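You operate a simulated robot arm through the tools that you are given. There is no shell and no other tool. Be economical: measure what you need, move in short steps, check, and stop when the job is done.

The job below is to be done with a simulated robot arm. You get a single attempt, and the scene is never put back.

## Task
Fetch the red toe piece and set it in the teal crate. Then take the rubber cap on the top of the long table and put it away on the back strip of the cream cabinet. Then put the yellow box on the top of the long table away on the top of the side table. Do these in the order given.

Only the result counts: the job must be done as asked and must still hold three seconds after the hand-in. Knocking over, shifting, dropping, spilling or breaking anything else fails it. Lids that push on must go on centred and level and be pressed home; caps that screw on are set level and turned clockwise until they are tight.

## Robot
A 6-joint arm with a four-finger gripper on a trunk, on a base that drives. Base frame: it is fixed to the floor where the robot stands at the start and does not move with it; the origin is under the middle of the robot, x ahead of it, y to its left, z up; the surface under the hand at the start is at about z = 0.84. Readings come in m, degrees, newtons and seconds.
Its first joint turns from -166.0 to 166.0 degrees. Places, roughly: back strip of the cream cabinet (50x12 cm) [-2.1, 1.36, 0.86]; rubber cap [0.75, 1.25, 0.75]; teal crate (34x25x15 cm) [-0.7, 1.5, 0.9]; top of the side table [-3.4, -2.8, 0.8]; yellow box [0.25, 1.25, 0.75]. Payload 3.43 kg.
The TCP is the grasp point between the finger pads, 0.03 m short of the fingertips. In the tool frame z runs along the fingers and y along their closing line. The gripper opens to 0.12 m. The gripper's body begins 0.085 m behind the TCP.
Orientation is told as [roll, pitch, yaw] about the base's x, y, z axes, in that order, counted from this pose: with the fingers straight down and closing along the base's y, the tool's x points along the base's -x, its y along +y and its z along -z.

## Interface
- The arm moves only by the tool drive_tool. Its argument "targets" is a list of rows, each an object of numbers (a shift or turn left out is 0, a gripper value left out holds the last): "rx", "ry", "rz": the turn, a rotation vector about the base's x, y, z in degrees; "dx", "dy", "dz": the shift along the base's x, y, z in mm; "gripper": the finger opening in mm, from 0 to 120. In form: [{"rx": .., "ry": .., "rz": .., "dx": .., "dy": .., "dz": .., "gripper": ..}, ...]. A call has 1 to 12 rows; each row shifts and turns the commanded pose from where the row before left it. Rows are played at 5 a second. More than 0.05 m and 8.6 degrees between two rows, or a gripper value outside its range, and nothing of the call is played. Where a pose cannot be reached the arm comes as near as it can. A force on the tool above 40 N (or 10 N above the force at the start of the call, whichever is more), or a blocked arm, ends the call early, and 0.2 s more pass. Each finger halts on what it meets, pressing with about 20 N; the grip force reading is that of the motor and also rises with nothing between the fingers. The clock runs only during rows and for 0.2 s after the last one: add rows that do not move to give the fingers time. It gives the time, the measured TCP pose, the force on the tool (base axes), the opening and the grip force at its end, in the units of the frame above (readings bear some noise), with the torque about the TCP (base axes, N m) and any sound that the robot's microphone picked up.
- Cameras (640 x 400 px; columns grow to the right, rows downward): "scene" is now at [-0.2006, 0.1838, 1.2445]; the picture's right is [-0.05, -1.00, 0.00], its down [-0.27, 0.01, -0.96] and it looks along [0.96, -0.05, -0.27] (base axes); focal length 288 px, centre (320, 200). "wrist" rides on the gripper at [0.072, -0.017, -0.12] in the tool frame; the picture's right is [0.23, 0.97, 0.00], its down [-0.81, 0.19, -0.55] and it looks along [-0.54, 0.13, 0.83] (tool axes); focal length 275 px, centre (320, 200). There is no depth. A picture from a camera that has moved, and an enlarged one, comes with that camera's place and axes in the base frame and with its lens.
- capture(camera): a new picture of that camera. The clock stands still meanwhile.
- roll_base(legs): drives the robot by 1 to 6 legs, each [ahead, turn to the left] in m and degrees, along the robot's own axes; the way and the turn of a leg run together, so that a leg with both is an arc; at most 1.5 m and 180 degrees a leg. The arm and the cameras ride along, it lands a little off, and it stops where it bumps. It gives what a move gives.
- pan_tilt(pan, tilt): turns the head with the scene camera to pan (to the left, within 143 degrees either way) and tilt (down, from -29 to 69), counted from straight ahead of the robot. It gives what a move gives.
- zoom(camera, box): a new picture of the part [left, top, right, bottom] of that camera's present view, enlarged. The clock stands still meanwhile.
- hand_in(): hands the job in; it is judged then, once.

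Work in short steps. Places have to be worked out from the pictures, the camera data and where the tool is seen: move nearer, look again, correct. Check each grasp and each placing, and mend what went wrong. You have 165 turns and 128 pictures in all, those below and enlarged ones among them. Open the gripper and draw the arm clear of the work before you hand the job in, unless the task says otherwise; then end with one line.

The tools are called after "Call:" by a JSON object that holds its "fn" and its "kwargs". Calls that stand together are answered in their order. drive_tool: Moves the arm, as the interface text tells. Its arguments: {"type":"object","properties":{"targets":{"type":"array"}},"required":["targets"]} The other tools are called the same way: roll_base (legs) drives the base; pan_tilt (pan, tilt) turns the head that bears the scene camera; capture (camera) takes a picture; zoom (camera, box) takes an enlarged picture of a part of a camera's view; hand_in () hands the job in.

At the start:

```text
t: 0.0
tcp_pos: [0.7259, -0.0669, 1.1107]
orientation: [0.0, 0.1, 0.4]
force: [-0.4, 0.5, 0.1]
torque: [-0.02, 0.04, 0.03]
finger_gap: 0.1202
finger_force: 0.0
robot x, y, heading: [0.0015, 0.0, 0.0]
head pan, tilt: [-3.0, 15.2]
```

scene: 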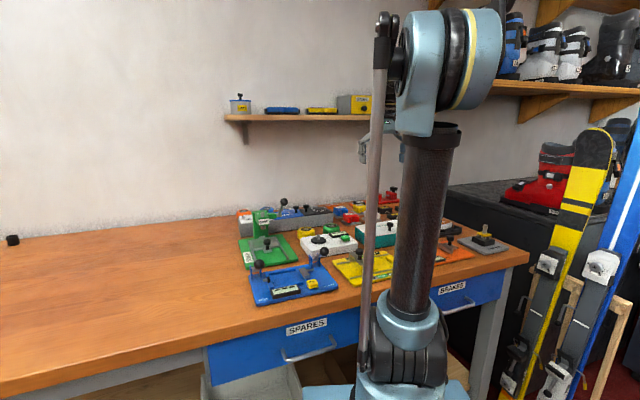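
wrist: 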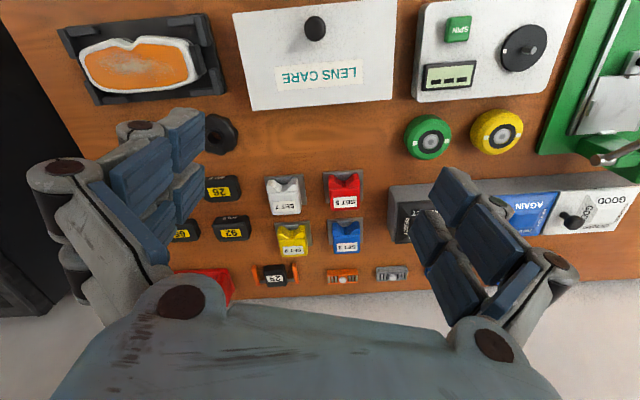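

I'll zoom in on the red candidates in the wrist and scene views to identify the red toe piece.

Call:
{"fn": "zoom", "kwargs": {"camera": "wrist", "box": [160, 150, 440, 325]}}

Call:
{"fn": "zoom", "kwargs": {"camera": "scene", "box": [230, 170, 530, 310]}}

```text
2.29 times, centred on (300, 238) of wrist
camera zoom: at [0.6544, -0.0837, 1.2323], right [-0.24, 0.97, 0.0], down [0.81, 0.2, 0.55], along [0.54, 0.13, -0.83], focal length 629 px, centre (366, 114)
```

zoom: 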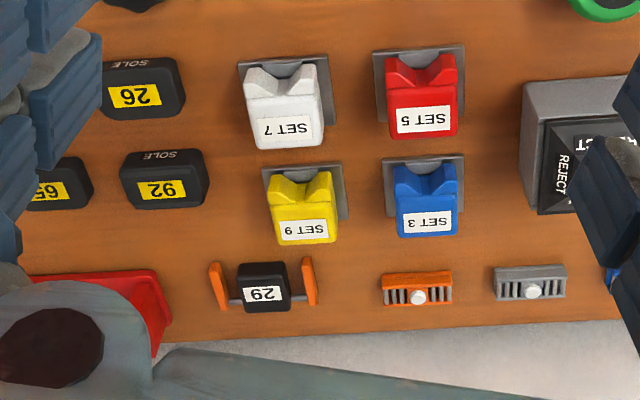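

```text
2.13 times, centred on (380, 240) of scene
camera zoom: at [-0.2006, 0.1838, 1.2445], right [-0.05, -1.0, 0.0], down [-0.27, 0.01, -0.96], along [0.96, -0.05, -0.27], focal length 614 px, centre (192, 115)
```

zoom: 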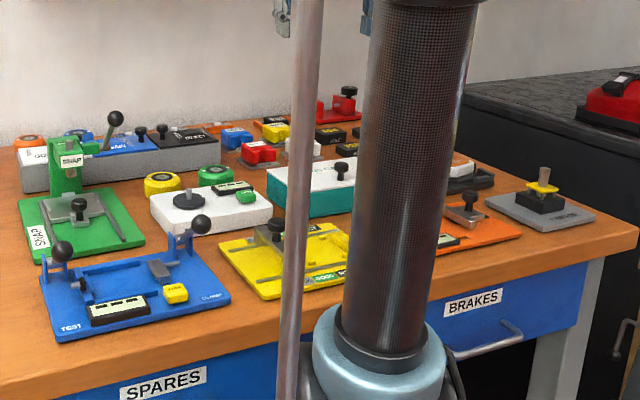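

The red "SET 5" piece next to white/yellow/blue ones should be the red toe piece, near (0.87, 0.01). I move closer above it to look.

Call:
{"fn": "drive_tool", "kwargs": {"targets": [{"dx": 40, "dy": 25}, {"dx": 40, "dy": 25}, {"dx": 30, "dy": 20, "dz": -20}, {"dz": -40}, {"dz": -40}]}}

Call:
{"fn": "capture", "kwargs": {"camera": "wrist"}}

```text
t: 1.2
tcp_pos: [0.8217, 0.0018, 1.0181]
orientation: [0.1, -0.7, 0.3]
force: [-0.2, 0.1, -0.1]
torque: [0.02, -0.01, 0.0]
finger_gap: 0.1201
finger_force: 0.0
robot x, y, heading: [-0.0018, -0.0023, 0.2]
head pan, tilt: [-3.0, 15.2]
```

```text
123 pictures are left
camera wrist: at [0.7481, -0.0145, 1.1386], right [-0.24, 0.97, 0.0], down [0.8, 0.2, 0.56], along [0.55, 0.13, -0.83], focal length 275 px, centre (320, 200)
```

wrist: 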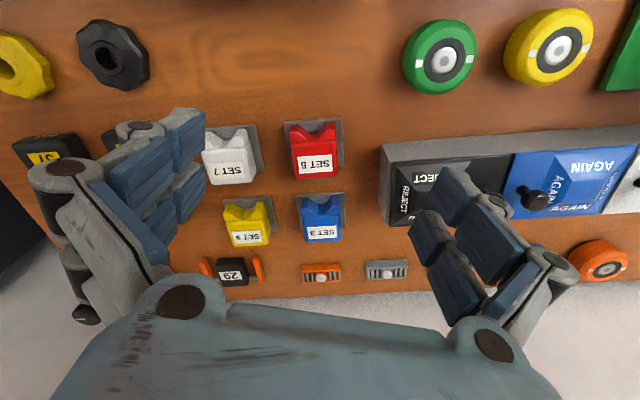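

Call:
{"fn": "zoom", "kwargs": {"camera": "wrist", "box": [200, 100, 420, 240]}}

```text
2.86 times, centred on (310, 170) of wrist
camera zoom: at [0.7481, -0.0145, 1.1386], right [-0.24, 0.97, 0.0], down [0.8, 0.2, 0.56], along [0.55, 0.13, -0.83], focal length 786 px, centre (349, 286)
```

zoom: 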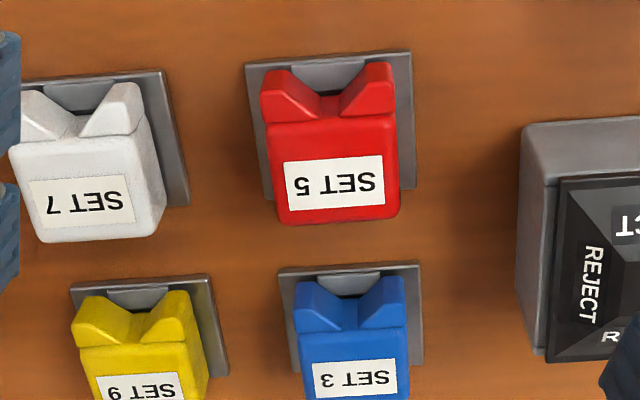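

The red block's top centre works out to about (0.869, 0.008), turned about +19°. I line up over it, with a narrower opening.

Call:
{"fn": "drive_tool", "kwargs": {"targets": [{"rz": 6.3, "dx": 16, "dy": 2, "gripper": 75}, {"rz": 6.3, "dx": 15, "dy": 2}, {"rz": 6.3, "dx": 15, "dy": 2}, {"dz": -35}, {"dz": -35}, {}]}}

Call:
{"fn": "capture", "kwargs": {"camera": "wrist"}}

```text
t: 2.6
tcp_pos: [0.8677, 0.0088, 0.948]
orientation: [0.1, -0.8, 19.3]
force: [0.4, 0.4, 0.2]
torque: [0.0, 0.0, 0.0]
finger_gap: 0.075
finger_force: 0.1
robot x, y, heading: [-0.0014, 0.0012, 0.2]
head pan, tilt: [-3.0, 15.2]
```

```text
121 pictures are left
camera wrist: at [0.8047, -0.0303, 1.0683], right [-0.54, 0.84, 0.0], down [0.7, 0.45, 0.56], along [0.47, 0.3, -0.83], focal length 275 px, centre (320, 200)
```

wrist: 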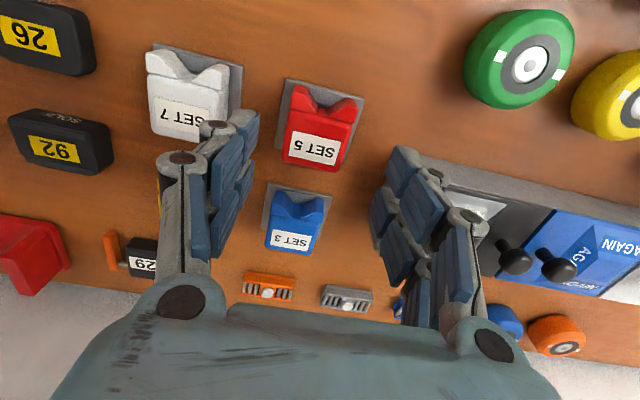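

The tool axis now projects onto the red block with the fingers parallel to its sides. I lower toward it.

Call:
{"fn": "drive_tool", "kwargs": {"targets": [{"dz": -30}, {"dz": -25}, {"dz": -8}, {}]}}

Call:
{"fn": "capture", "kwargs": {"camera": "wrist"}}

```text
t: 3.6
tcp_pos: [0.8693, 0.008, 0.8853]
orientation: [0.0, -0.8, 19.2]
force: [-0.2, -0.1, -0.3]
torque: [0.02, 0.0, -0.03]
finger_gap: 0.0753
finger_force: 0.1
robot x, y, heading: [0.0025, -0.0015, -0.3]
head pan, tilt: [-3.0, 15.2]
```

```text
120 pictures are left
camera wrist: at [0.8051, -0.0307, 1.0065], right [-0.54, 0.84, 0.0], down [0.7, 0.45, 0.56], along [0.47, 0.3, -0.83], focal length 275 px, centre (320, 200)
```

wrist: 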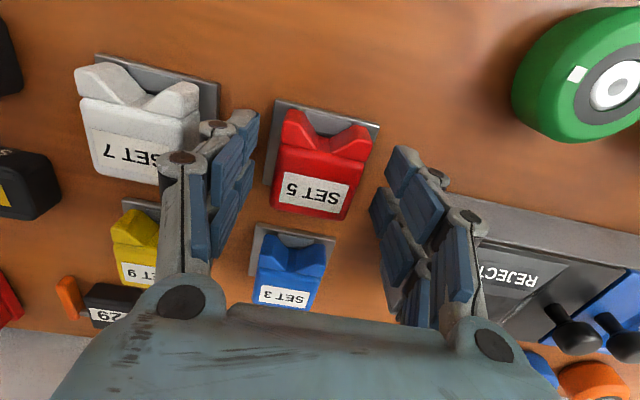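

The block sits between the fingers. I lower a few more mm and close.

Call:
{"fn": "drive_tool", "kwargs": {"targets": [{"dz": -6}, {"gripper": 30}, {}, {}]}}

Call:
{"fn": "capture", "kwargs": {"camera": "wrist"}}

```text
t: 4.6
tcp_pos: [0.87, 0.0085, 0.8799]
orientation: [0.0, -0.7, 19.2]
force: [0.2, -2.1, 2.2]
torque: [-0.16, 0.04, 0.0]
finger_gap: 0.0494
finger_force: 19.7
robot x, y, heading: [-0.0017, 0.0015, -0.2]
head pan, tilt: [-3.0, 15.2]
```

```text
119 pictures are left
camera wrist: at [0.8052, -0.0304, 1.0009], right [-0.54, 0.84, 0.0], down [0.7, 0.45, 0.56], along [0.47, 0.3, -0.83], focal length 275 px, centre (320, 200)
```

wrist: 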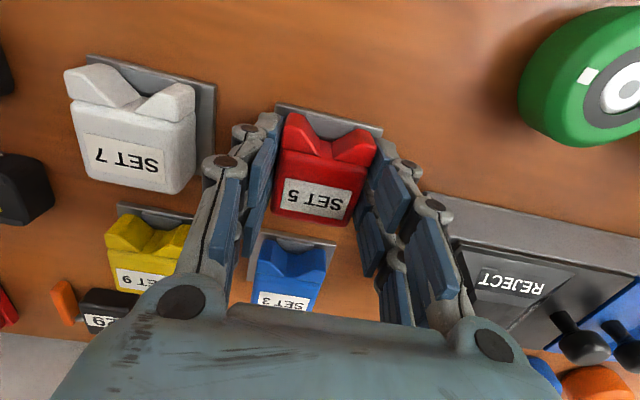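

Gripped at a 49 mm opening; lifting straight up, watching that it comes free.

Call:
{"fn": "drive_tool", "kwargs": {"targets": [{"dz": 10}, {"dz": 20}, {"dz": 40}, {"dz": 45}]}}

Call:
{"fn": "capture", "kwargs": {"camera": "wrist"}}

```text
t: 5.6
tcp_pos: [0.8698, 0.0084, 0.9956]
orientation: [0.0, -0.5, 19.2]
force: [-0.3, 0.2, -2.7]
torque: [-0.02, 0.03, 0.0]
finger_gap: 0.0494
finger_force: 20.1
robot x, y, heading: [-0.0014, 0.001, 0.0]
head pan, tilt: [-3.0, 15.2]
```

```text
118 pictures are left
camera wrist: at [0.8065, -0.032, 1.1162], right [-0.54, 0.84, 0.0], down [0.7, 0.45, 0.56], along [0.47, 0.3, -0.83], focal length 275 px, centre (320, 200)
```

wrist: 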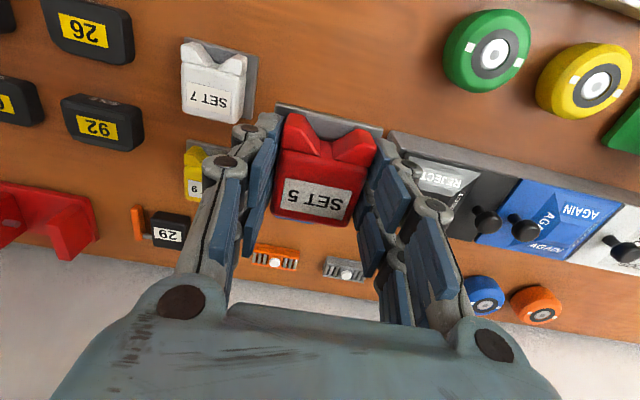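

The piece with its grey plate is in the grip. I raise it further and look toward the crate, the long table and around.

Call:
{"fn": "drive_tool", "kwargs": {"targets": [{"dz": 45}, {"dz": 45}, {"dz": 30}]}}

Call:
{"fn": "pan_tilt", "kwargs": {"pan": 115, "tilt": 20}}

Call:
{"fn": "capture", "kwargs": {"camera": "scene"}}

Call:
{"fn": "pan_tilt", "kwargs": {"pan": 60, "tilt": 20}}

Call:
{"fn": "capture", "kwargs": {"camera": "scene"}}

```text
t: 6.4
tcp_pos: [0.8692, 0.0086, 1.1173]
orientation: [0.0, -0.6, 19.2]
force: [0.2, 0.2, -2.9]
torque: [0.01, 0.03, 0.0]
finger_gap: 0.0496
finger_force: 19.6
robot x, y, heading: [-0.0003, 0.0026, -0.0]
head pan, tilt: [-3.0, 15.2]
```

```text
t: 8.4
tcp_pos: [0.8689, 0.0094, 1.1167]
orientation: [0.0, -0.6, 19.2]
force: [0.6, -0.6, -2.1]
torque: [0.0, 0.0, 0.0]
finger_gap: 0.0495
finger_force: 19.6
robot x, y, heading: [0.0007, -0.0001, -0.0]
head pan, tilt: [115.0, 20.0]
```

```text
117 pictures are left
camera scene: at [-0.3332, 0.273, 1.2384], right [0.91, 0.42, -0.01], down [0.13, -0.31, -0.94], along [-0.4, 0.85, -0.34], focal length 288 px, centre (320, 200)
```

scene: 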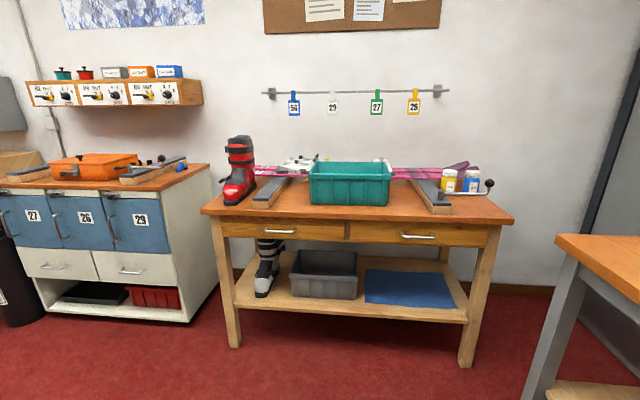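

```text
t: 9.6
tcp_pos: [0.8687, 0.0101, 1.1158]
orientation: [-0.1, -0.7, 19.3]
force: [0.0, 0.2, -2.5]
torque: [-0.02, -0.02, -0.01]
finger_gap: 0.0494
finger_force: 20.0
robot x, y, heading: [0.0033, -0.002, 0.2]
head pan, tilt: [60.0, 20.0]
```

```text
116 pictures are left
camera scene: at [-0.2473, 0.2693, 1.2372], right [0.87, -0.5, -0.01], down [-0.18, -0.3, -0.94], along [0.46, 0.81, -0.35], focal length 288 px, centre (320, 200)
```

scene: 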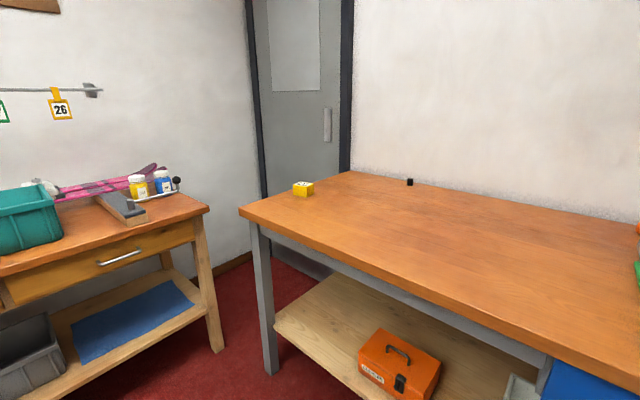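

The room is turned about 19°; the crate is near (-0.7, 1.45) on a workbench whose front edge I estimate through (-0.66, 1.27). I retract the arm, then drive to stand in front of it.

Call:
{"fn": "drive_tool", "kwargs": {"targets": [{"dx": -45, "dz": 15}, {"dx": -45, "dz": 15}, {"dx": -45, "dz": 10}, {"dx": -45}, {"dx": -45}, {"dx": -45}, {"dx": -45}, {}]}}

Call:
{"fn": "roll_base", "kwargs": {"legs": [[0, 121.7], [0.7, 0]]}}

Call:
{"fn": "pan_tilt", "kwargs": {"pan": -10, "tilt": 40}}

Call:
{"fn": "capture", "kwargs": {"camera": "scene"}}

```text
t: 11.4
tcp_pos: [0.553, 0.0072, 1.1577]
orientation: [0.0, -0.6, 19.2]
force: [-0.2, -0.1, -3.2]
torque: [0.01, -0.01, 0.0]
finger_gap: 0.0496
finger_force: 20.3
robot x, y, heading: [-0.0001, 0.0009, 0.0]
head pan, tilt: [60.0, 20.0]
```

```text
t: 21.0
tcp_pos: [-0.6687, 1.0406, 1.1576]
orientation: [0.0, -0.6, 141.7]
force: [0.3, 0.3, -2.6]
torque: [-0.03, 0.01, 0.0]
finger_gap: 0.0494
finger_force: 19.5
robot x, y, heading: [-0.3684, 0.5736, 122.4]
head pan, tilt: [60.0, 20.0]
```

```text
t: 22.4
tcp_pos: [-0.6618, 1.0275, 1.1642]
orientation: [-0.2, -1.4, 141.7]
force: [0.4, 0.2, -2.3]
torque: [0.0, -0.02, -0.01]
finger_gap: 0.0495
finger_force: 19.8
robot x, y, heading: [-0.3706, 0.5765, 122.5]
head pan, tilt: [-10.0, 40.0]
```

```text
115 pictures are left
camera scene: at [-0.4039, 0.3022, 1.2053], right [0.92, 0.38, 0.0], down [0.25, -0.6, -0.76], along [-0.29, 0.7, -0.65], focal length 288 px, centre (320, 200)
```

scene: 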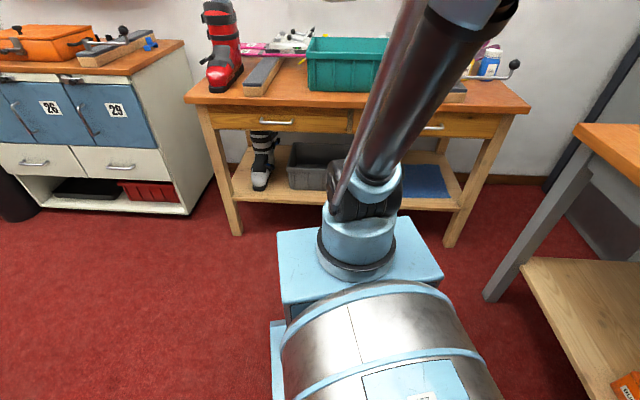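

Crate centre estimate ≈ (-0.75, 1.50), bench edge ~0.78 m ahead. I drive 0.31 m forward and square up to the bench.

Call:
{"fn": "roll_base", "kwargs": {"legs": [[0.3, 0], [0, -14]]}}

Call:
{"fn": "pan_tilt", "kwargs": {"pan": 8, "tilt": 30}}

Call:
{"fn": "capture", "kwargs": {"camera": "scene"}}

Call:
{"fn": "capture", "kwargs": {"camera": "wrist"}}

```text
t: 25.4
tcp_pos: [-0.7065, 1.3337, 1.164]
orientation: [-0.2, -1.3, 127.9]
force: [-0.4, 0.0, -2.2]
torque: [-0.02, 0.02, 0.0]
finger_gap: 0.0496
finger_force: 20.1
robot x, y, heading: [-0.5301, 0.8263, 108.8]
head pan, tilt: [-10.0, 40.0]
```

```text
t: 26.2
tcp_pos: [-0.7021, 1.3212, 1.1712]
orientation: [-0.5, -2.0, 128.0]
force: [0.1, 0.2, -2.4]
torque: [-0.02, 0.03, 0.01]
finger_gap: 0.0495
finger_force: 20.7
robot x, y, heading: [-0.5291, 0.8265, 108.8]
head pan, tilt: [8.0, 30.0]
```

```text
114 pictures are left
camera scene: at [-0.6563, 0.5649, 1.2205], right [0.89, 0.45, 0.0], down [0.23, -0.46, -0.86], along [-0.39, 0.77, -0.51], focal length 288 px, centre (320, 200)
```

scene: 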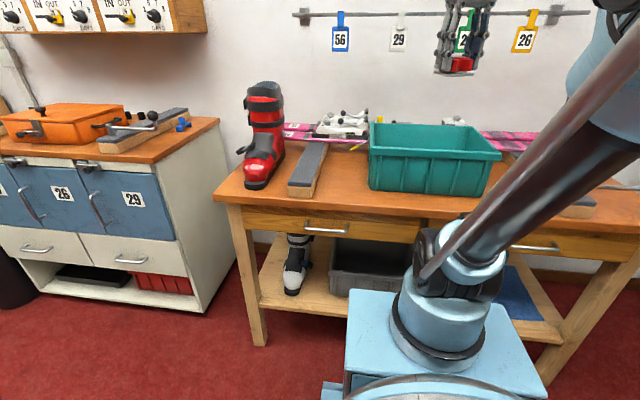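

```text
113 pictures are left
camera wrist: at [-0.6444, 1.2721, 1.2894], right [-0.63, -0.78, -0.02], down [-0.64, 0.5, 0.58], along [-0.44, 0.37, -0.82], focal length 275 px, centre (320, 200)
```

wrist: 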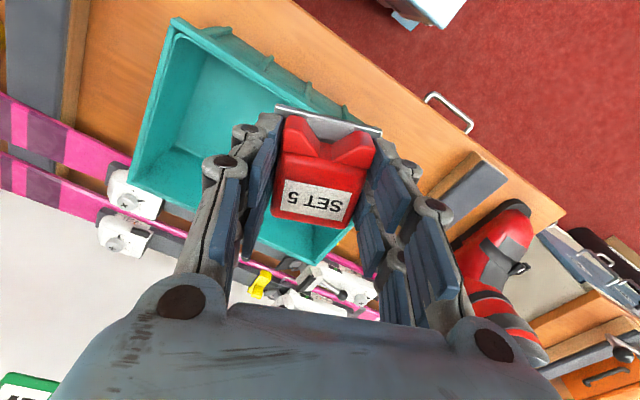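

Rim corners triangulate to a crate centred at about (-0.75, 1.46), rim z ≈ 0.945, long axis at 18°. I align the grip with the long axis and hover over the crate.

Call:
{"fn": "drive_tool", "kwargs": {"targets": [{"rz": -7, "rx": -1.6, "ry": -1.2, "dx": -16, "dy": 46}, {"rz": -7, "dx": -16, "dy": 46}, {"rz": -6, "dx": -16, "dy": 46}, {"dz": -40}, {"dz": -40}, {"dz": -40}, {}]}}

Call:
{"fn": "capture", "kwargs": {"camera": "wrist"}}

Call:
{"fn": "capture", "kwargs": {"camera": "scene"}}

```text
t: 27.8
tcp_pos: [-0.7503, 1.4573, 1.0491]
orientation: [-0.6, 0.0, 107.8]
force: [-0.6, -0.7, -2.0]
torque: [-0.02, -0.02, -0.01]
finger_gap: 0.0497
finger_force: 20.2
robot x, y, heading: [-0.5329, 0.8258, 108.5]
head pan, tilt: [8.0, 30.0]
```

```text
112 pictures are left
camera wrist: at [-0.7139, 1.3954, 1.1708], right [-0.85, -0.52, -0.01], down [-0.44, 0.71, 0.55], along [-0.28, 0.47, -0.83], focal length 275 px, centre (320, 200)
```

wrist: 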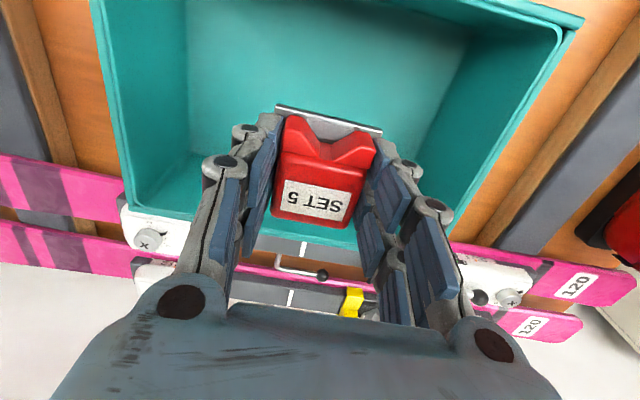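

```text
111 pictures are left
camera scene: at [-0.6564, 0.5649, 1.2206], right [0.89, 0.45, 0.0], down [0.23, -0.46, -0.86], along [-0.39, 0.77, -0.51], focal length 288 px, centre (320, 200)
```

scene: 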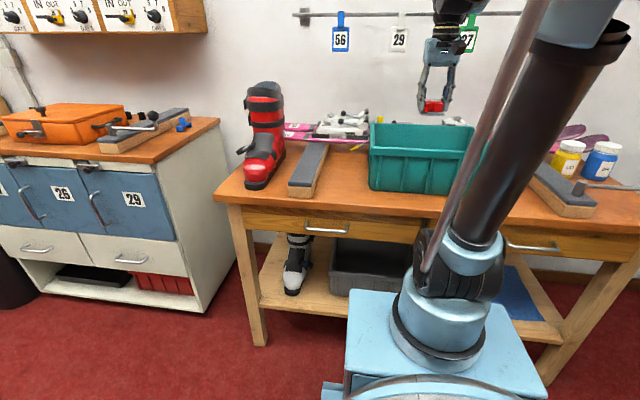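

The crate is empty and I'm centred. Descending into it.

Call:
{"fn": "drive_tool", "kwargs": {"targets": [{"dz": -45}, {"dz": -45}, {"dz": -40}, {"dz": -30}, {"dz": -15}, {}]}}

Call:
{"fn": "capture", "kwargs": {"camera": "wrist"}}

```text
t: 29.2
tcp_pos: [-0.7505, 1.4576, 0.8751]
orientation: [-0.6, 0.2, 108.0]
force: [0.1, -0.1, -1.5]
torque: [0.01, 0.02, -0.02]
finger_gap: 0.0495
finger_force: 20.1
robot x, y, heading: [-0.5337, 0.8251, 108.8]
head pan, tilt: [8.0, 30.0]
```

```text
110 pictures are left
camera wrist: at [-0.7149, 1.3964, 0.9961], right [-0.85, -0.52, -0.01], down [-0.44, 0.71, 0.55], along [-0.28, 0.47, -0.83], focal length 275 px, centre (320, 200)
```

wrist: 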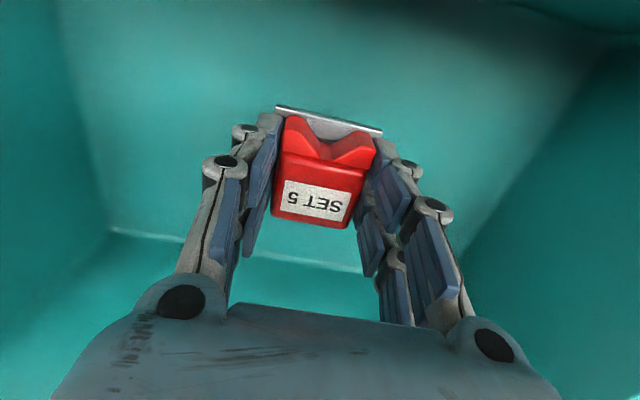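

Call:
{"fn": "drive_tool", "kwargs": {"targets": [{"dz": -8}, {"dz": -7}, {"dz": -4}, {}]}}

```text
t: 30.2
tcp_pos: [-0.7513, 1.4585, 0.8555]
orientation: [-0.6, 0.0, 107.9]
force: [1.5, 0.3, -2.6]
torque: [-0.04, -0.01, -0.01]
finger_gap: 0.0494
finger_force: 19.7
robot x, y, heading: [-0.5308, 0.8248, 108.9]
head pan, tilt: [8.0, 30.0]
```

No contact yet; continuing down in small steps.

Call:
{"fn": "drive_tool", "kwargs": {"targets": [{"dz": -4}, {"dz": -3}, {"dz": -3}, {}]}}

```text
t: 31.2
tcp_pos: [-0.7501, 1.4588, 0.8453]
orientation: [-0.5, 0.1, 108.1]
force: [-0.4, -0.4, 4.1]
torque: [0.14, 0.31, -0.02]
finger_gap: 0.0497
finger_force: 20.4
robot x, y, heading: [-0.5311, 0.8269, 108.8]
head pan, tilt: [8.0, 30.0]
```

Contact with the floor (force changed sign). I release and rise.

Call:
{"fn": "drive_tool", "kwargs": {"targets": [{"gripper": 66}, {}, {"dz": 5}, {"dz": 30}, {"dz": 45}, {"dz": 45}, {"dz": 45}, {"dz": 45}]}}

Call:
{"fn": "capture", "kwargs": {"camera": "wrist"}}

```text
t: 33.0
tcp_pos: [-0.7508, 1.4583, 1.0607]
orientation: [-0.6, 0.1, 108.1]
force: [-0.1, -0.1, -0.5]
torque: [-0.01, 0.01, 0.0]
finger_gap: 0.0662
finger_force: 0.1
robot x, y, heading: [-0.5315, 0.8261, 109.0]
head pan, tilt: [8.0, 30.0]
```

```text
109 pictures are left
camera wrist: at [-0.7138, 1.397, 1.183], right [-0.85, -0.52, -0.01], down [-0.44, 0.71, 0.55], along [-0.28, 0.47, -0.83], focal length 275 px, centre (320, 200)
```

wrist: 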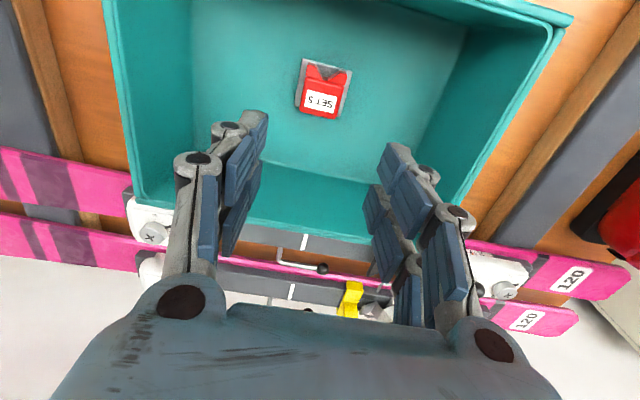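

The red piece sits in the crate, upright. Next the cap: I raise and retract, back off, and drive to the long table facing it.

Call:
{"fn": "drive_tool", "kwargs": {"targets": [{"dz": 40, "gripper": 60}, {"dz": 40}, {"dx": 14, "dy": -42}, {"dx": 14, "dy": -42}, {"dx": 14, "dy": -42}, {"dx": 10, "dy": -30}]}}

Call:
{"fn": "roll_base", "kwargs": {"legs": [[-0.12, 0], [0, -87.5], [0.25, 0]]}}

Call:
{"fn": "pan_tilt", "kwargs": {"pan": 10, "tilt": 30}}

Call:
{"fn": "capture", "kwargs": {"camera": "scene"}}

Call:
{"fn": "capture", "kwargs": {"camera": "wrist"}}

```text
t: 34.4
tcp_pos: [-0.6977, 1.3034, 1.1414]
orientation: [-0.6, 0.2, 107.9]
force: [-0.6, -0.1, -0.2]
torque: [-0.04, 0.02, -0.03]
finger_gap: 0.0598
finger_force: 0.0
robot x, y, heading: [-0.5266, 0.824, 109.0]
head pan, tilt: [8.0, 30.0]
```

```text
t: 41.3
tcp_pos: [0.2009, 1.0083, 1.1425]
orientation: [-0.7, 0.0, 21.9]
force: [0.7, -0.2, 0.0]
torque: [0.0, -0.02, -0.02]
finger_gap: 0.06
finger_force: 0.0
robot x, y, heading: [-0.2631, 0.8032, 22.9]
head pan, tilt: [8.0, 30.0]
```

```text
t: 41.9
tcp_pos: [0.1894, 1.0039, 1.1487]
orientation: [-0.5, -0.6, 21.9]
force: [0.0, -0.1, 0.2]
torque: [-0.03, -0.02, 0.02]
finger_gap: 0.0599
finger_force: 0.0
robot x, y, heading: [-0.2642, 0.8107, 23.2]
head pan, tilt: [10.0, 30.0]
```

```text
108 pictures are left
camera scene: at [-0.5318, 0.9151, 1.2205], right [0.54, -0.84, 0.0], down [-0.43, -0.28, -0.86], along [0.72, 0.47, -0.51], focal length 288 px, centre (320, 200)
```

scene: 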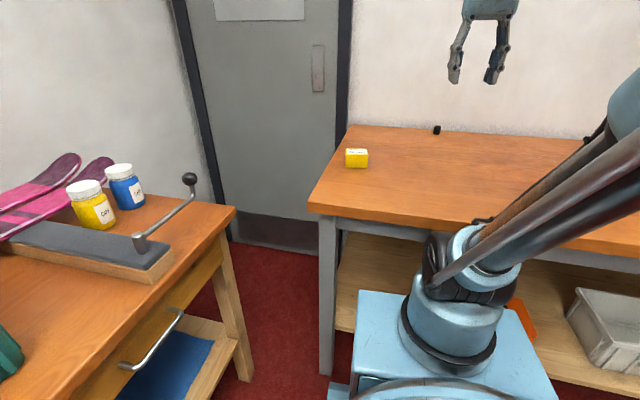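

```text
107 pictures are left
camera wrist: at [0.127, 0.9627, 1.2686], right [-0.58, 0.82, -0.01], down [0.67, 0.48, 0.56], along [0.46, 0.32, -0.83], focal length 275 px, centre (320, 200)
```

wrist: 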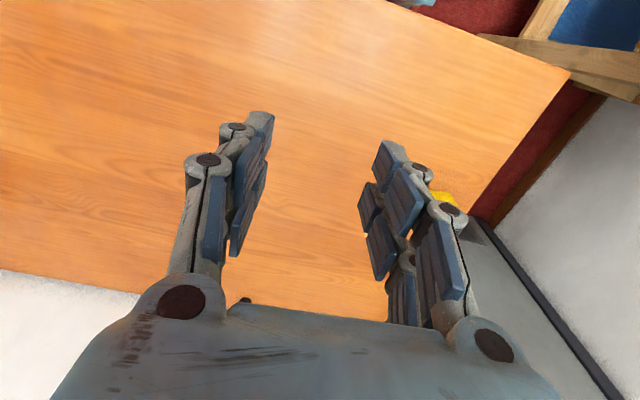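

The cap triangulates to about (0.73, 1.153, 0.85), 1.05 m from the robot axis near the wall. I reach out with the tool tilted outward ~24° and look with the wrist camera.

Call:
{"fn": "drive_tool", "kwargs": {"targets": [{"dx": 45, "dy": 12, "dz": -10, "rx": 0.78, "ry": -2.27}, {"dx": 45, "dy": 12, "dz": -10, "rx": 0.78, "ry": -2.27}, {"dx": 45, "dy": 12, "dz": -10, "rx": 0.78, "ry": -2.27}, {"dx": 45, "dy": 12, "dz": -10, "rx": 0.78, "ry": -2.27}, {"dx": 45, "dy": 12, "dz": -10, "rx": 0.78, "ry": -2.27}, {"dx": 45, "dy": 12, "dz": -10, "rx": 0.78, "ry": -2.27}, {"dx": 45, "dy": 12, "dz": -10, "rx": 0.78, "ry": -2.27}, {"dx": 45, "dy": 12, "dz": -10, "rx": 0.78, "ry": -2.27}, {"dx": 45, "dy": 12, "dz": -10, "rx": 0.78, "ry": -2.27}, {}]}}

Call:
{"fn": "capture", "kwargs": {"camera": "wrist"}}

Call:
{"fn": "capture", "kwargs": {"camera": "scene"}}

```text
t: 44.1
tcp_pos: [0.5928, 1.1126, 1.0581]
orientation: [-1.8, -22.2, 22.2]
force: [-0.1, -0.7, -0.4]
torque: [-0.01, 0.02, 0.05]
finger_gap: 0.06
finger_force: 0.1
robot x, y, heading: [-0.2648, 0.8074, 23.1]
head pan, tilt: [10.0, 30.0]
```

```text
106 pictures are left
camera wrist: at [0.4948, 1.0597, 1.1449], right [-0.55, 0.82, -0.11], down [0.42, 0.4, 0.81], along [0.72, 0.4, -0.57], focal length 275 px, centre (320, 200)
```

wrist: 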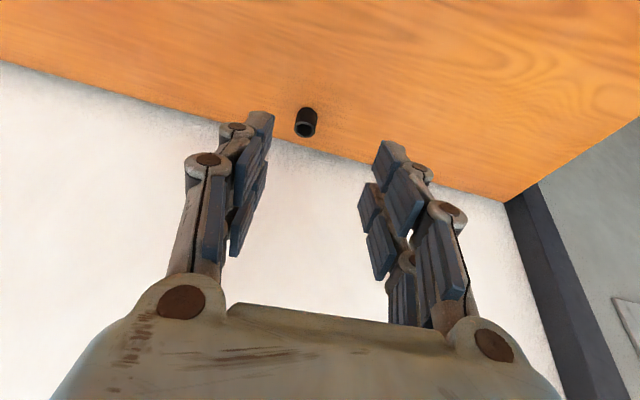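

```text
105 pictures are left
camera scene: at [-0.5318, 0.9151, 1.2206], right [0.54, -0.84, 0.0], down [-0.43, -0.28, -0.86], along [0.72, 0.47, -0.51], focal length 288 px, centre (320, 200)
```

scene: 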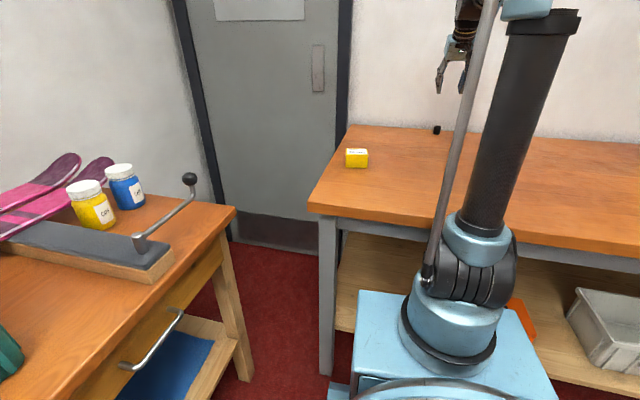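

The cap is an upright cup ~25 mm wide at about (0.72, 1.147), top z ≈ 0.868. I move over it, keeping the tilt.

Call:
{"fn": "drive_tool", "kwargs": {"targets": [{"dx": 40, "dy": 11, "dz": -30}, {"dx": 40, "dy": 11, "dz": -30}, {"dx": 36, "dy": 10, "dz": -30}, {"dz": -25}, {}]}}

Call:
{"fn": "capture", "kwargs": {"camera": "wrist"}}

```text
refused: row 1 steps farther than a row can; nothing moved
```

```text
104 pictures are left
camera wrist: at [0.4948, 1.0597, 1.1449], right [-0.55, 0.82, -0.11], down [0.42, 0.4, 0.81], along [0.72, 0.4, -0.57], focal length 275 px, centre (320, 200)
```

wrist: 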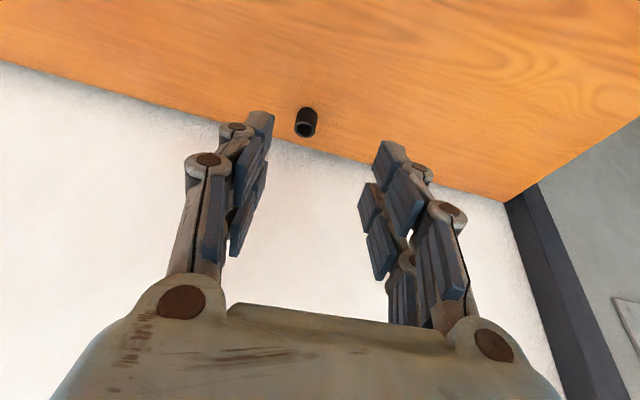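

Too large a step; same path in smaller rows.

Call:
{"fn": "drive_tool", "kwargs": {"targets": [{"dx": 29, "dy": 8, "dz": -28}, {"dx": 29, "dy": 8, "dz": -28}, {"dx": 29, "dy": 8, "dz": -28}, {"dx": 29, "dy": 8, "dz": -28}, {}]}}

Call:
{"fn": "capture", "kwargs": {"camera": "wrist"}}

```text
t: 45.3
tcp_pos: [0.712, 1.1431, 0.9453]
orientation: [-1.7, -22.3, 22.2]
force: [0.3, 0.3, 0.1]
torque: [0.03, 0.0, 0.01]
finger_gap: 0.0596
finger_force: 0.0
robot x, y, heading: [-0.2612, 0.8067, 23.2]
head pan, tilt: [10.0, 30.0]
```

```text
103 pictures are left
camera wrist: at [0.6122, 1.0891, 1.0307], right [-0.55, 0.82, -0.11], down [0.42, 0.4, 0.81], along [0.72, 0.4, -0.57], focal length 275 px, centre (320, 200)
```

wrist: 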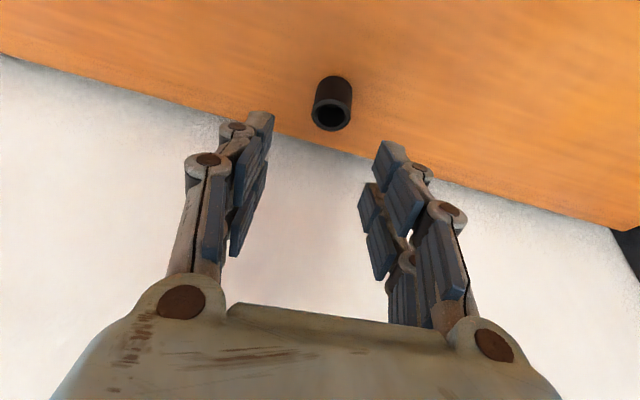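

Cap lies at (0.720, 1.148); lateral error is only ~2 mm. I descend to grasp height.

Call:
{"fn": "drive_tool", "kwargs": {"targets": [{"dx": 2, "dy": 2, "dz": -30}, {"dz": -25}, {"dz": -10}, {}]}}

Call:
{"fn": "capture", "kwargs": {"camera": "wrist"}}

```text
t: 46.3
tcp_pos: [0.7125, 1.1461, 0.8809]
orientation: [-1.8, -22.2, 22.2]
force: [0.1, 0.8, -0.4]
torque: [0.02, -0.01, -0.04]
finger_gap: 0.0599
finger_force: 0.1
robot x, y, heading: [-0.2618, 0.8067, 22.9]
head pan, tilt: [10.0, 30.0]
```

```text
102 pictures are left
camera wrist: at [0.613, 1.0917, 0.9663], right [-0.55, 0.82, -0.11], down [0.42, 0.4, 0.81], along [0.72, 0.4, -0.57], focal length 275 px, centre (320, 200)
```

wrist: 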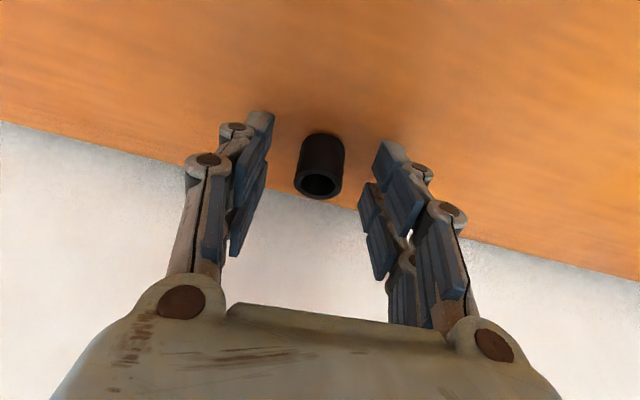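

The cap is centred between the fingers (column 320). Closing.

Call:
{"fn": "drive_tool", "kwargs": {"targets": [{"gripper": 18}, {}, {}]}}

Call:
{"fn": "drive_tool", "kwargs": {"targets": [{"dz": 10}, {"dz": 20}, {"dz": 40}, {"dz": 40}]}}

Call:
{"fn": "capture", "kwargs": {"camera": "wrist"}}

```text
t: 47.1
tcp_pos: [0.7126, 1.1439, 0.8815]
orientation: [-1.6, -22.2, 22.1]
force: [0.7, 0.0, 0.7]
torque: [0.03, 0.04, -0.03]
finger_gap: 0.0256
finger_force: 20.3
robot x, y, heading: [-0.2631, 0.8055, 23.1]
head pan, tilt: [10.0, 30.0]
```

```text
t: 48.1
tcp_pos: [0.712, 1.1443, 0.9915]
orientation: [-1.8, -22.2, 22.2]
force: [-0.1, 0.0, -1.1]
torque: [-0.05, 0.0, 0.0]
finger_gap: 0.0255
finger_force: 20.2
robot x, y, heading: [-0.2645, 0.8076, 23.0]
head pan, tilt: [10.0, 30.0]
```

```text
101 pictures are left
camera wrist: at [0.6118, 1.0904, 1.0767], right [-0.55, 0.82, -0.11], down [0.43, 0.4, 0.81], along [0.72, 0.4, -0.57], focal length 275 px, centre (320, 200)
```

wrist: 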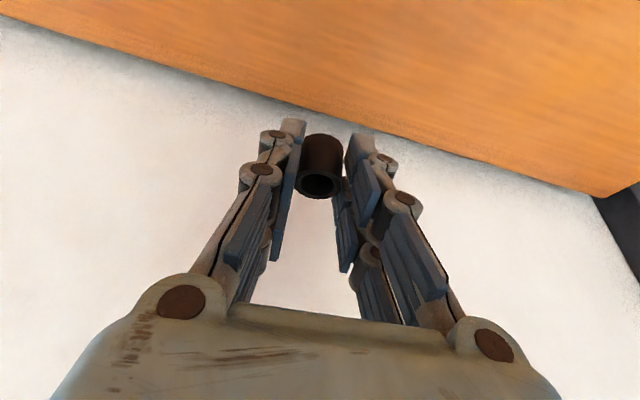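

The cap is held (25.5 mm). I retract the arm the way it came.

Call:
{"fn": "drive_tool", "kwargs": {"targets": [{"dx": -40, "dy": -14, "dz": 22}, {"dx": -40, "dy": -14, "dz": 22}, {"dx": -40, "dy": -14, "dz": 22}, {"dx": -40, "dy": -14, "dz": 22}, {"dx": -40, "dy": -14, "dz": 22}, {"dx": -40, "dy": -14, "dz": 22}, {"dx": -40, "dy": -14, "dz": 22}, {"dx": -40, "dy": -14, "dz": 10}, {"dx": -40, "dy": -14}, {"dx": -40, "dy": -14}, {"dx": -40, "dy": -14}, {"dx": -40, "dy": -14}]}}

Call:
{"fn": "pan_tilt", "kwargs": {"pan": 143, "tilt": 15}}

Call:
{"fn": "capture", "kwargs": {"camera": "scene"}}

```text
t: 50.7
tcp_pos: [0.233, 0.9768, 1.1553]
orientation: [-1.7, -22.2, 22.1]
force: [0.5, -0.1, -0.9]
torque: [0.03, 0.05, -0.01]
finger_gap: 0.0253
finger_force: 20.4
robot x, y, heading: [-0.264, 0.806, 23.1]
head pan, tilt: [10.0, 30.0]
```

```text
t: 52.8
tcp_pos: [0.2328, 0.9765, 1.1553]
orientation: [-1.6, -22.2, 22.2]
force: [0.1, -0.4, 0.0]
torque: [0.0, -0.01, 0.0]
finger_gap: 0.0252
finger_force: 20.3
robot x, y, heading: [-0.2605, 0.807, 22.9]
head pan, tilt: [143.0, 15.0]
```

```text
100 pictures are left
camera scene: at [-0.6981, 0.8888, 1.2469], right [0.24, 0.97, -0.01], down [0.24, -0.07, -0.97], along [-0.94, 0.23, -0.25], focal length 288 px, centre (320, 200)
```

scene: 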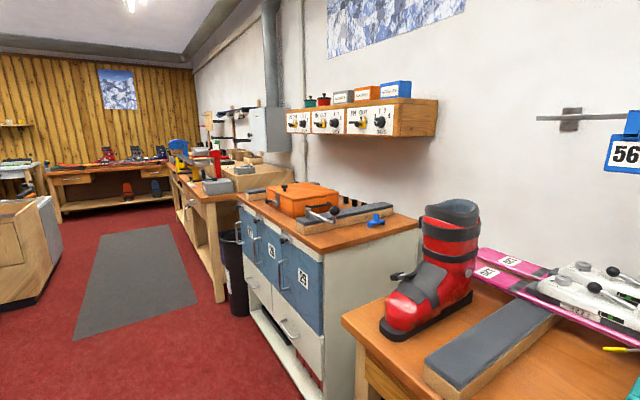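

The cream cabinet's front runs from about (-1.55, 1.10) to (-2.36, 0.82), the back strip along its rear under a wall panel. I back off, turn, and drive to stand in front of it.

Call:
{"fn": "roll_base", "kwargs": {"legs": [[-0.15, 0], [0, 169.8], [1.3, 0], [0, -84]]}}

Call:
{"fn": "pan_tilt", "kwargs": {"pan": 0, "tilt": 20}}

Call:
{"fn": "capture", "kwargs": {"camera": "scene"}}

Call:
{"fn": "capture", "kwargs": {"camera": "wrist"}}

```text
t: 72.4
tcp_pos: [-1.7934, 0.9849, 1.1546]
orientation: [-1.6, -22.3, 106.3]
force: [0.1, -0.5, -0.3]
torque: [0.02, 0.01, 0.02]
finger_gap: 0.0258
finger_force: 20.1
robot x, y, heading: [-1.6836, 0.4696, 106.8]
head pan, tilt: [143.0, 15.0]
```

```text
t: 74.7
tcp_pos: [-1.79, 0.9725, 1.1613]
orientation: [-1.8, -22.9, 106.3]
force: [-0.4, 0.3, -0.3]
torque: [0.0, 0.03, 0.01]
finger_gap: 0.0254
finger_force: 20.0
robot x, y, heading: [-1.6799, 0.471, 106.8]
head pan, tilt: [0.0, 20.0]
```

```text
99 pictures are left
camera scene: at [-1.8052, 0.2231, 1.2365], right [0.96, 0.29, 0.0], down [0.1, -0.34, -0.94], along [-0.27, 0.89, -0.35], focal length 288 px, centre (320, 200)
```

scene: 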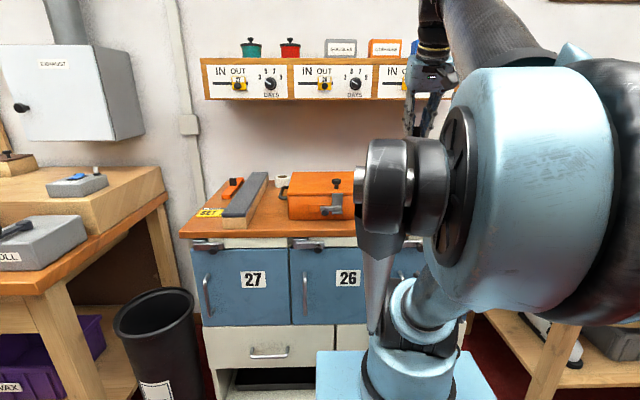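

```text
98 pictures are left
camera wrist: at [-1.7468, 0.8681, 1.2459], right [-0.88, -0.47, -0.12], down [-0.35, 0.45, 0.82], along [-0.33, 0.76, -0.56], focal length 275 px, centre (320, 200)
```

wrist: 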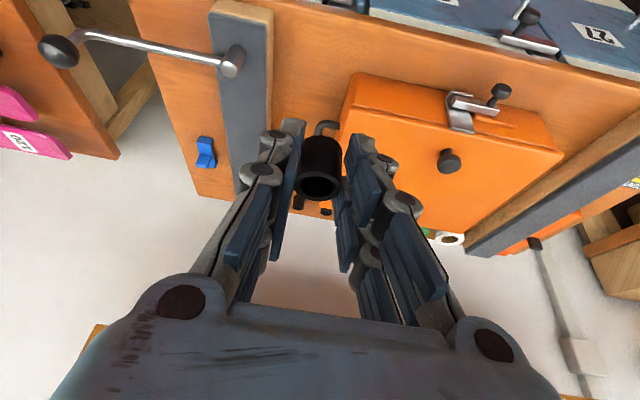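

I need to see behind the orange case. I shift the hand left, forward and slightly up (still clear of the wall panel) for a better wrist view.

Call:
{"fn": "drive_tool", "kwargs": {"targets": [{"dx": -37, "dy": 29, "dz": 10}, {"dx": -37, "dy": 29, "dz": 10}, {"dx": -37, "dy": 29, "dz": 10}, {"dx": -37, "dy": 29, "dz": 10}, {}]}}

Call:
{"fn": "capture", "kwargs": {"camera": "wrist"}}

Call:
{"fn": "zoom", "kwargs": {"camera": "scene", "box": [170, 40, 450, 250]}}

```text
t: 75.9
tcp_pos: [-1.9376, 1.0881, 1.2006]
orientation: [-1.7, -23.0, 106.3]
force: [-0.5, -0.3, 0.1]
torque: [-0.05, -0.01, -0.07]
finger_gap: 0.0253
finger_force: 20.5
robot x, y, heading: [-1.6823, 0.4714, 106.9]
head pan, tilt: [0.0, 20.0]
```

```text
97 pictures are left
camera wrist: at [-1.8937, 0.9848, 1.2854], right [-0.88, -0.47, -0.12], down [-0.35, 0.45, 0.82], along [-0.33, 0.76, -0.56], focal length 275 px, centre (320, 200)
```

wrist: 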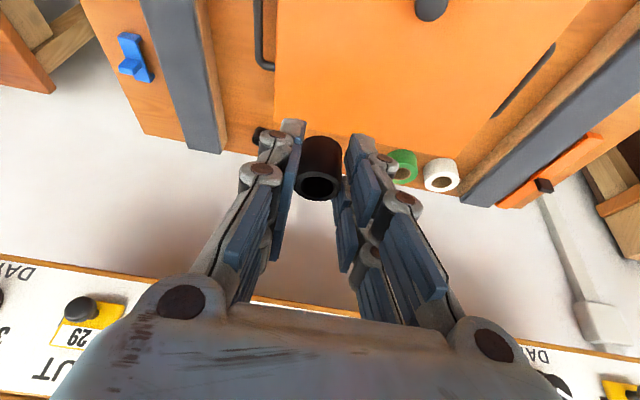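

```text
1.90 times, centred on (310, 145) of scene
camera zoom: at [-1.8052, 0.2231, 1.2365], right [0.96, 0.29, 0.0], down [0.1, -0.34, -0.94], along [-0.27, 0.89, -0.35], focal length 548 px, centre (339, 305)
```

zoom: 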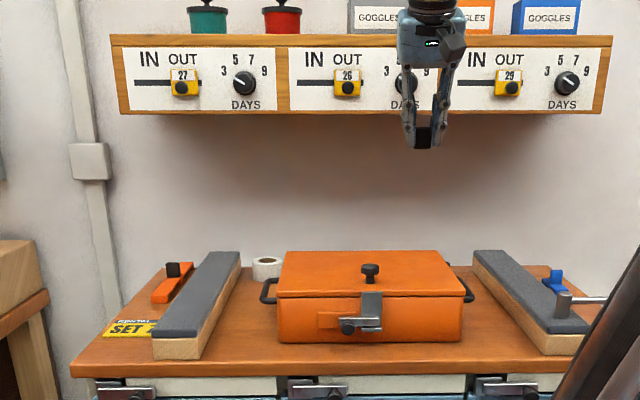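

Rolls sit on the strip at n≈-1.67/-1.77 and a dark item near n≈-1.35 (all u≈1.975, i.e. the strip's centre line). I shift right to see whether the middle of the strip behind the case is free.

Call:
{"fn": "drive_tool", "kwargs": {"targets": [{"dx": 43, "dy": 15, "dz": 10}, {"dx": 43, "dy": 15, "dz": 10}, {"dx": 43, "dy": 15, "dz": 10}, {"dx": 43, "dy": 15}, {}]}}

Call:
{"fn": "capture", "kwargs": {"camera": "wrist"}}

```text
t: 77.1
tcp_pos: [-1.7656, 1.1456, 1.2317]
orientation: [-1.7, -22.9, 106.4]
force: [0.0, 0.3, -0.3]
torque: [0.01, 0.0, -0.02]
finger_gap: 0.0253
finger_force: 20.4
robot x, y, heading: [-1.683, 0.4753, 106.8]
head pan, tilt: [0.0, 20.0]
```

```text
95 pictures are left
camera wrist: at [-1.7223, 1.0425, 1.3163], right [-0.88, -0.47, -0.12], down [-0.35, 0.45, 0.82], along [-0.33, 0.76, -0.56], focal length 275 px, centre (320, 200)
```

wrist: 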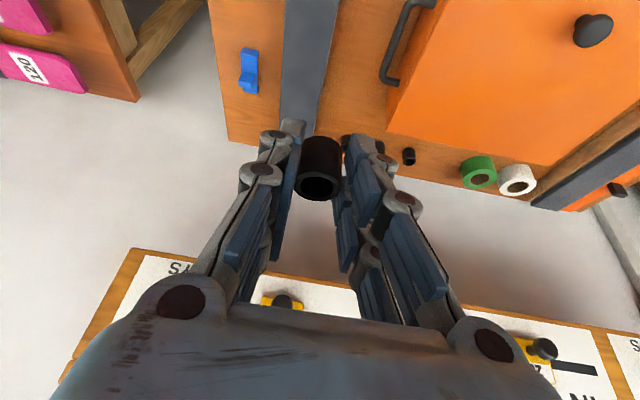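

Call:
{"fn": "zoom", "kwargs": {"camera": "wrist", "box": [330, 90, 570, 230]}}

```text
2.67 times, centred on (450, 160) of wrist
camera zoom: at [-1.7223, 1.0425, 1.3163], right [-0.88, -0.47, -0.12], down [-0.35, 0.45, 0.82], along [-0.33, 0.76, -0.56], focal length 734 px, centre (-27, 307)
```

zoom: 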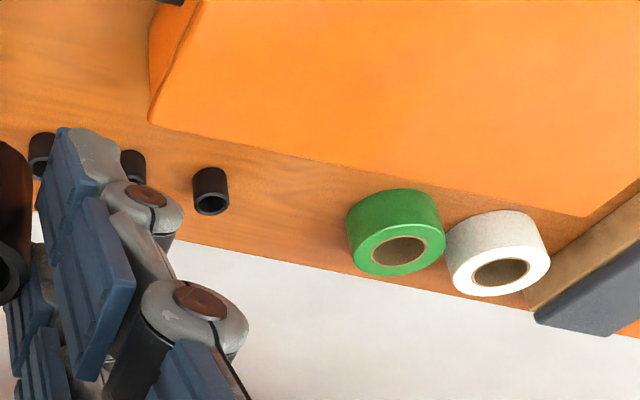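

Three like caps stand in a row on the strip at ~8 cm spacing (third at (-2.075, 1.381)), then a green roll. I'll put the cap next in the row at about (-2.151, 1.355), free on both sides. First to a safe pre-position in front of the wall panel.

Call:
{"fn": "drive_tool", "kwargs": {"targets": [{"dx": -40, "dy": -14}, {"dx": -40, "dy": -14}, {"dx": -40, "dy": -14}, {"dx": -40, "dy": -14}, {"dx": -40, "dy": -14}, {"dx": -40, "dy": -14}, {"dx": -41, "dy": -13}, {"dx": -9, "dy": 27, "dz": -36}, {"dx": -9, "dy": 27, "dz": -36}, {"dx": -9, "dy": 27, "dz": -36}, {"dx": -9, "dy": 27, "dz": -36}, {"dx": -9, "dy": 27, "dz": -36}]}}

Call:
{"fn": "capture", "kwargs": {"camera": "wrist"}}

Call:
{"fn": "zoom", "kwargs": {"camera": "scene", "box": [170, 40, 450, 250]}}

```text
t: 79.7
tcp_pos: [-2.0925, 1.187, 1.0509]
orientation: [-1.7, -22.9, 106.3]
force: [-0.3, -1.2, 0.1]
torque: [0.04, 0.04, 0.04]
finger_gap: 0.0254
finger_force: 20.1
robot x, y, heading: [-1.6813, 0.4678, 106.8]
head pan, tilt: [0.0, 20.0]
```

```text
93 pictures are left
camera wrist: at [-2.0489, 1.0828, 1.1351], right [-0.88, -0.47, -0.12], down [-0.35, 0.45, 0.82], along [-0.33, 0.76, -0.56], focal length 275 px, centre (320, 200)
```

wrist: 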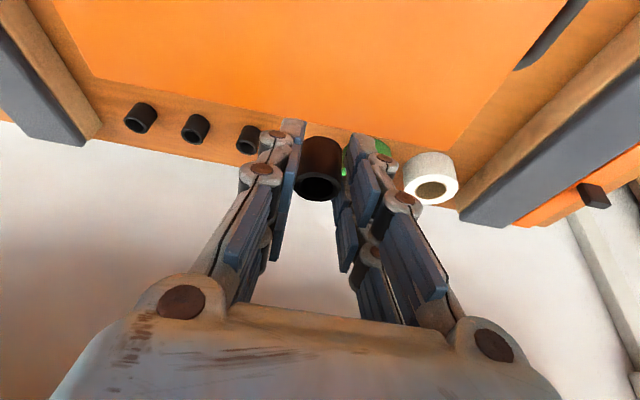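

```text
1.90 times, centred on (310, 145) of scene
camera zoom: at [-1.8051, 0.2229, 1.2365], right [0.96, 0.29, 0.0], down [0.1, -0.34, -0.94], along [-0.27, 0.89, -0.35], focal length 548 px, centre (339, 305)
```

zoom: 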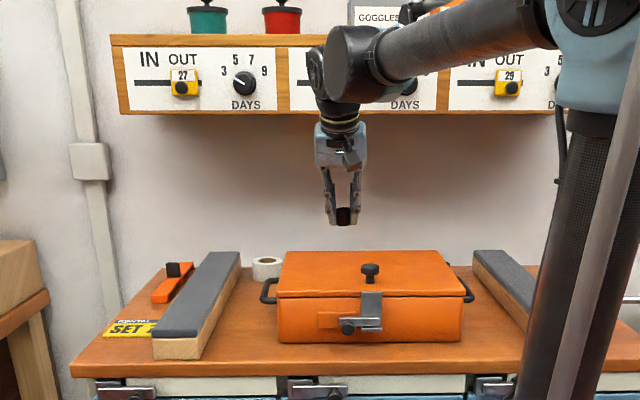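

The wrist joint must stay under/in front of the panel (bottom ≈ 1.21) and the cap above the case (top ≈ 0.955). I edge in over the case's rear edge first.

Call:
{"fn": "drive_tool", "kwargs": {"targets": [{"dz": -25}, {"dx": -13, "dy": 38, "dz": -10}, {"dx": -7, "dy": 20, "dz": -8}, {}]}}

Call:
{"fn": "capture", "kwargs": {"camera": "wrist"}}

Call:
{"fn": "zoom", "kwargs": {"camera": "scene", "box": [200, 40, 440, 220]}}

```text
t: 80.7
tcp_pos: [-2.1118, 1.2442, 1.0075]
orientation: [-1.8, -22.8, 106.3]
force: [0.4, 0.1, -1.2]
torque: [0.0, 0.01, -0.02]
finger_gap: 0.0257
finger_force: 20.0
robot x, y, heading: [-1.6787, 0.4723, 106.8]
head pan, tilt: [0.0, 20.0]
```

```text
91 pictures are left
camera wrist: at [-2.0683, 1.1402, 1.0916], right [-0.88, -0.47, -0.12], down [-0.35, 0.45, 0.82], along [-0.33, 0.76, -0.56], focal length 275 px, centre (320, 200)
```

wrist: 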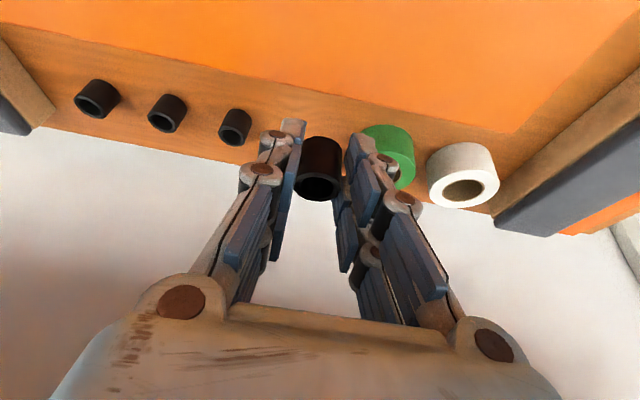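

```text
2.22 times, centred on (320, 130) of scene
camera zoom: at [-1.8052, 0.2232, 1.2366], right [0.96, 0.29, 0.0], down [0.1, -0.34, -0.94], along [-0.27, 0.89, -0.35], focal length 639 px, centre (320, 356)
```

zoom: 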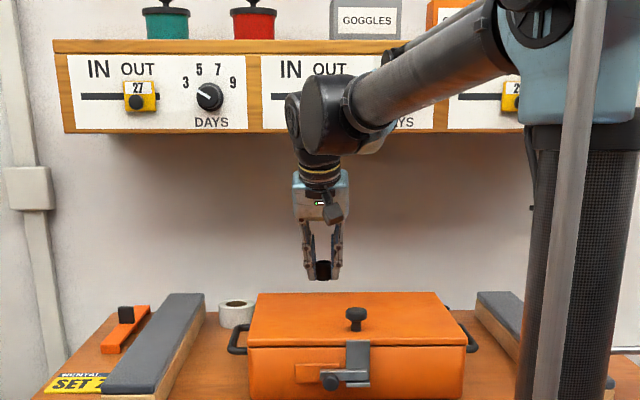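

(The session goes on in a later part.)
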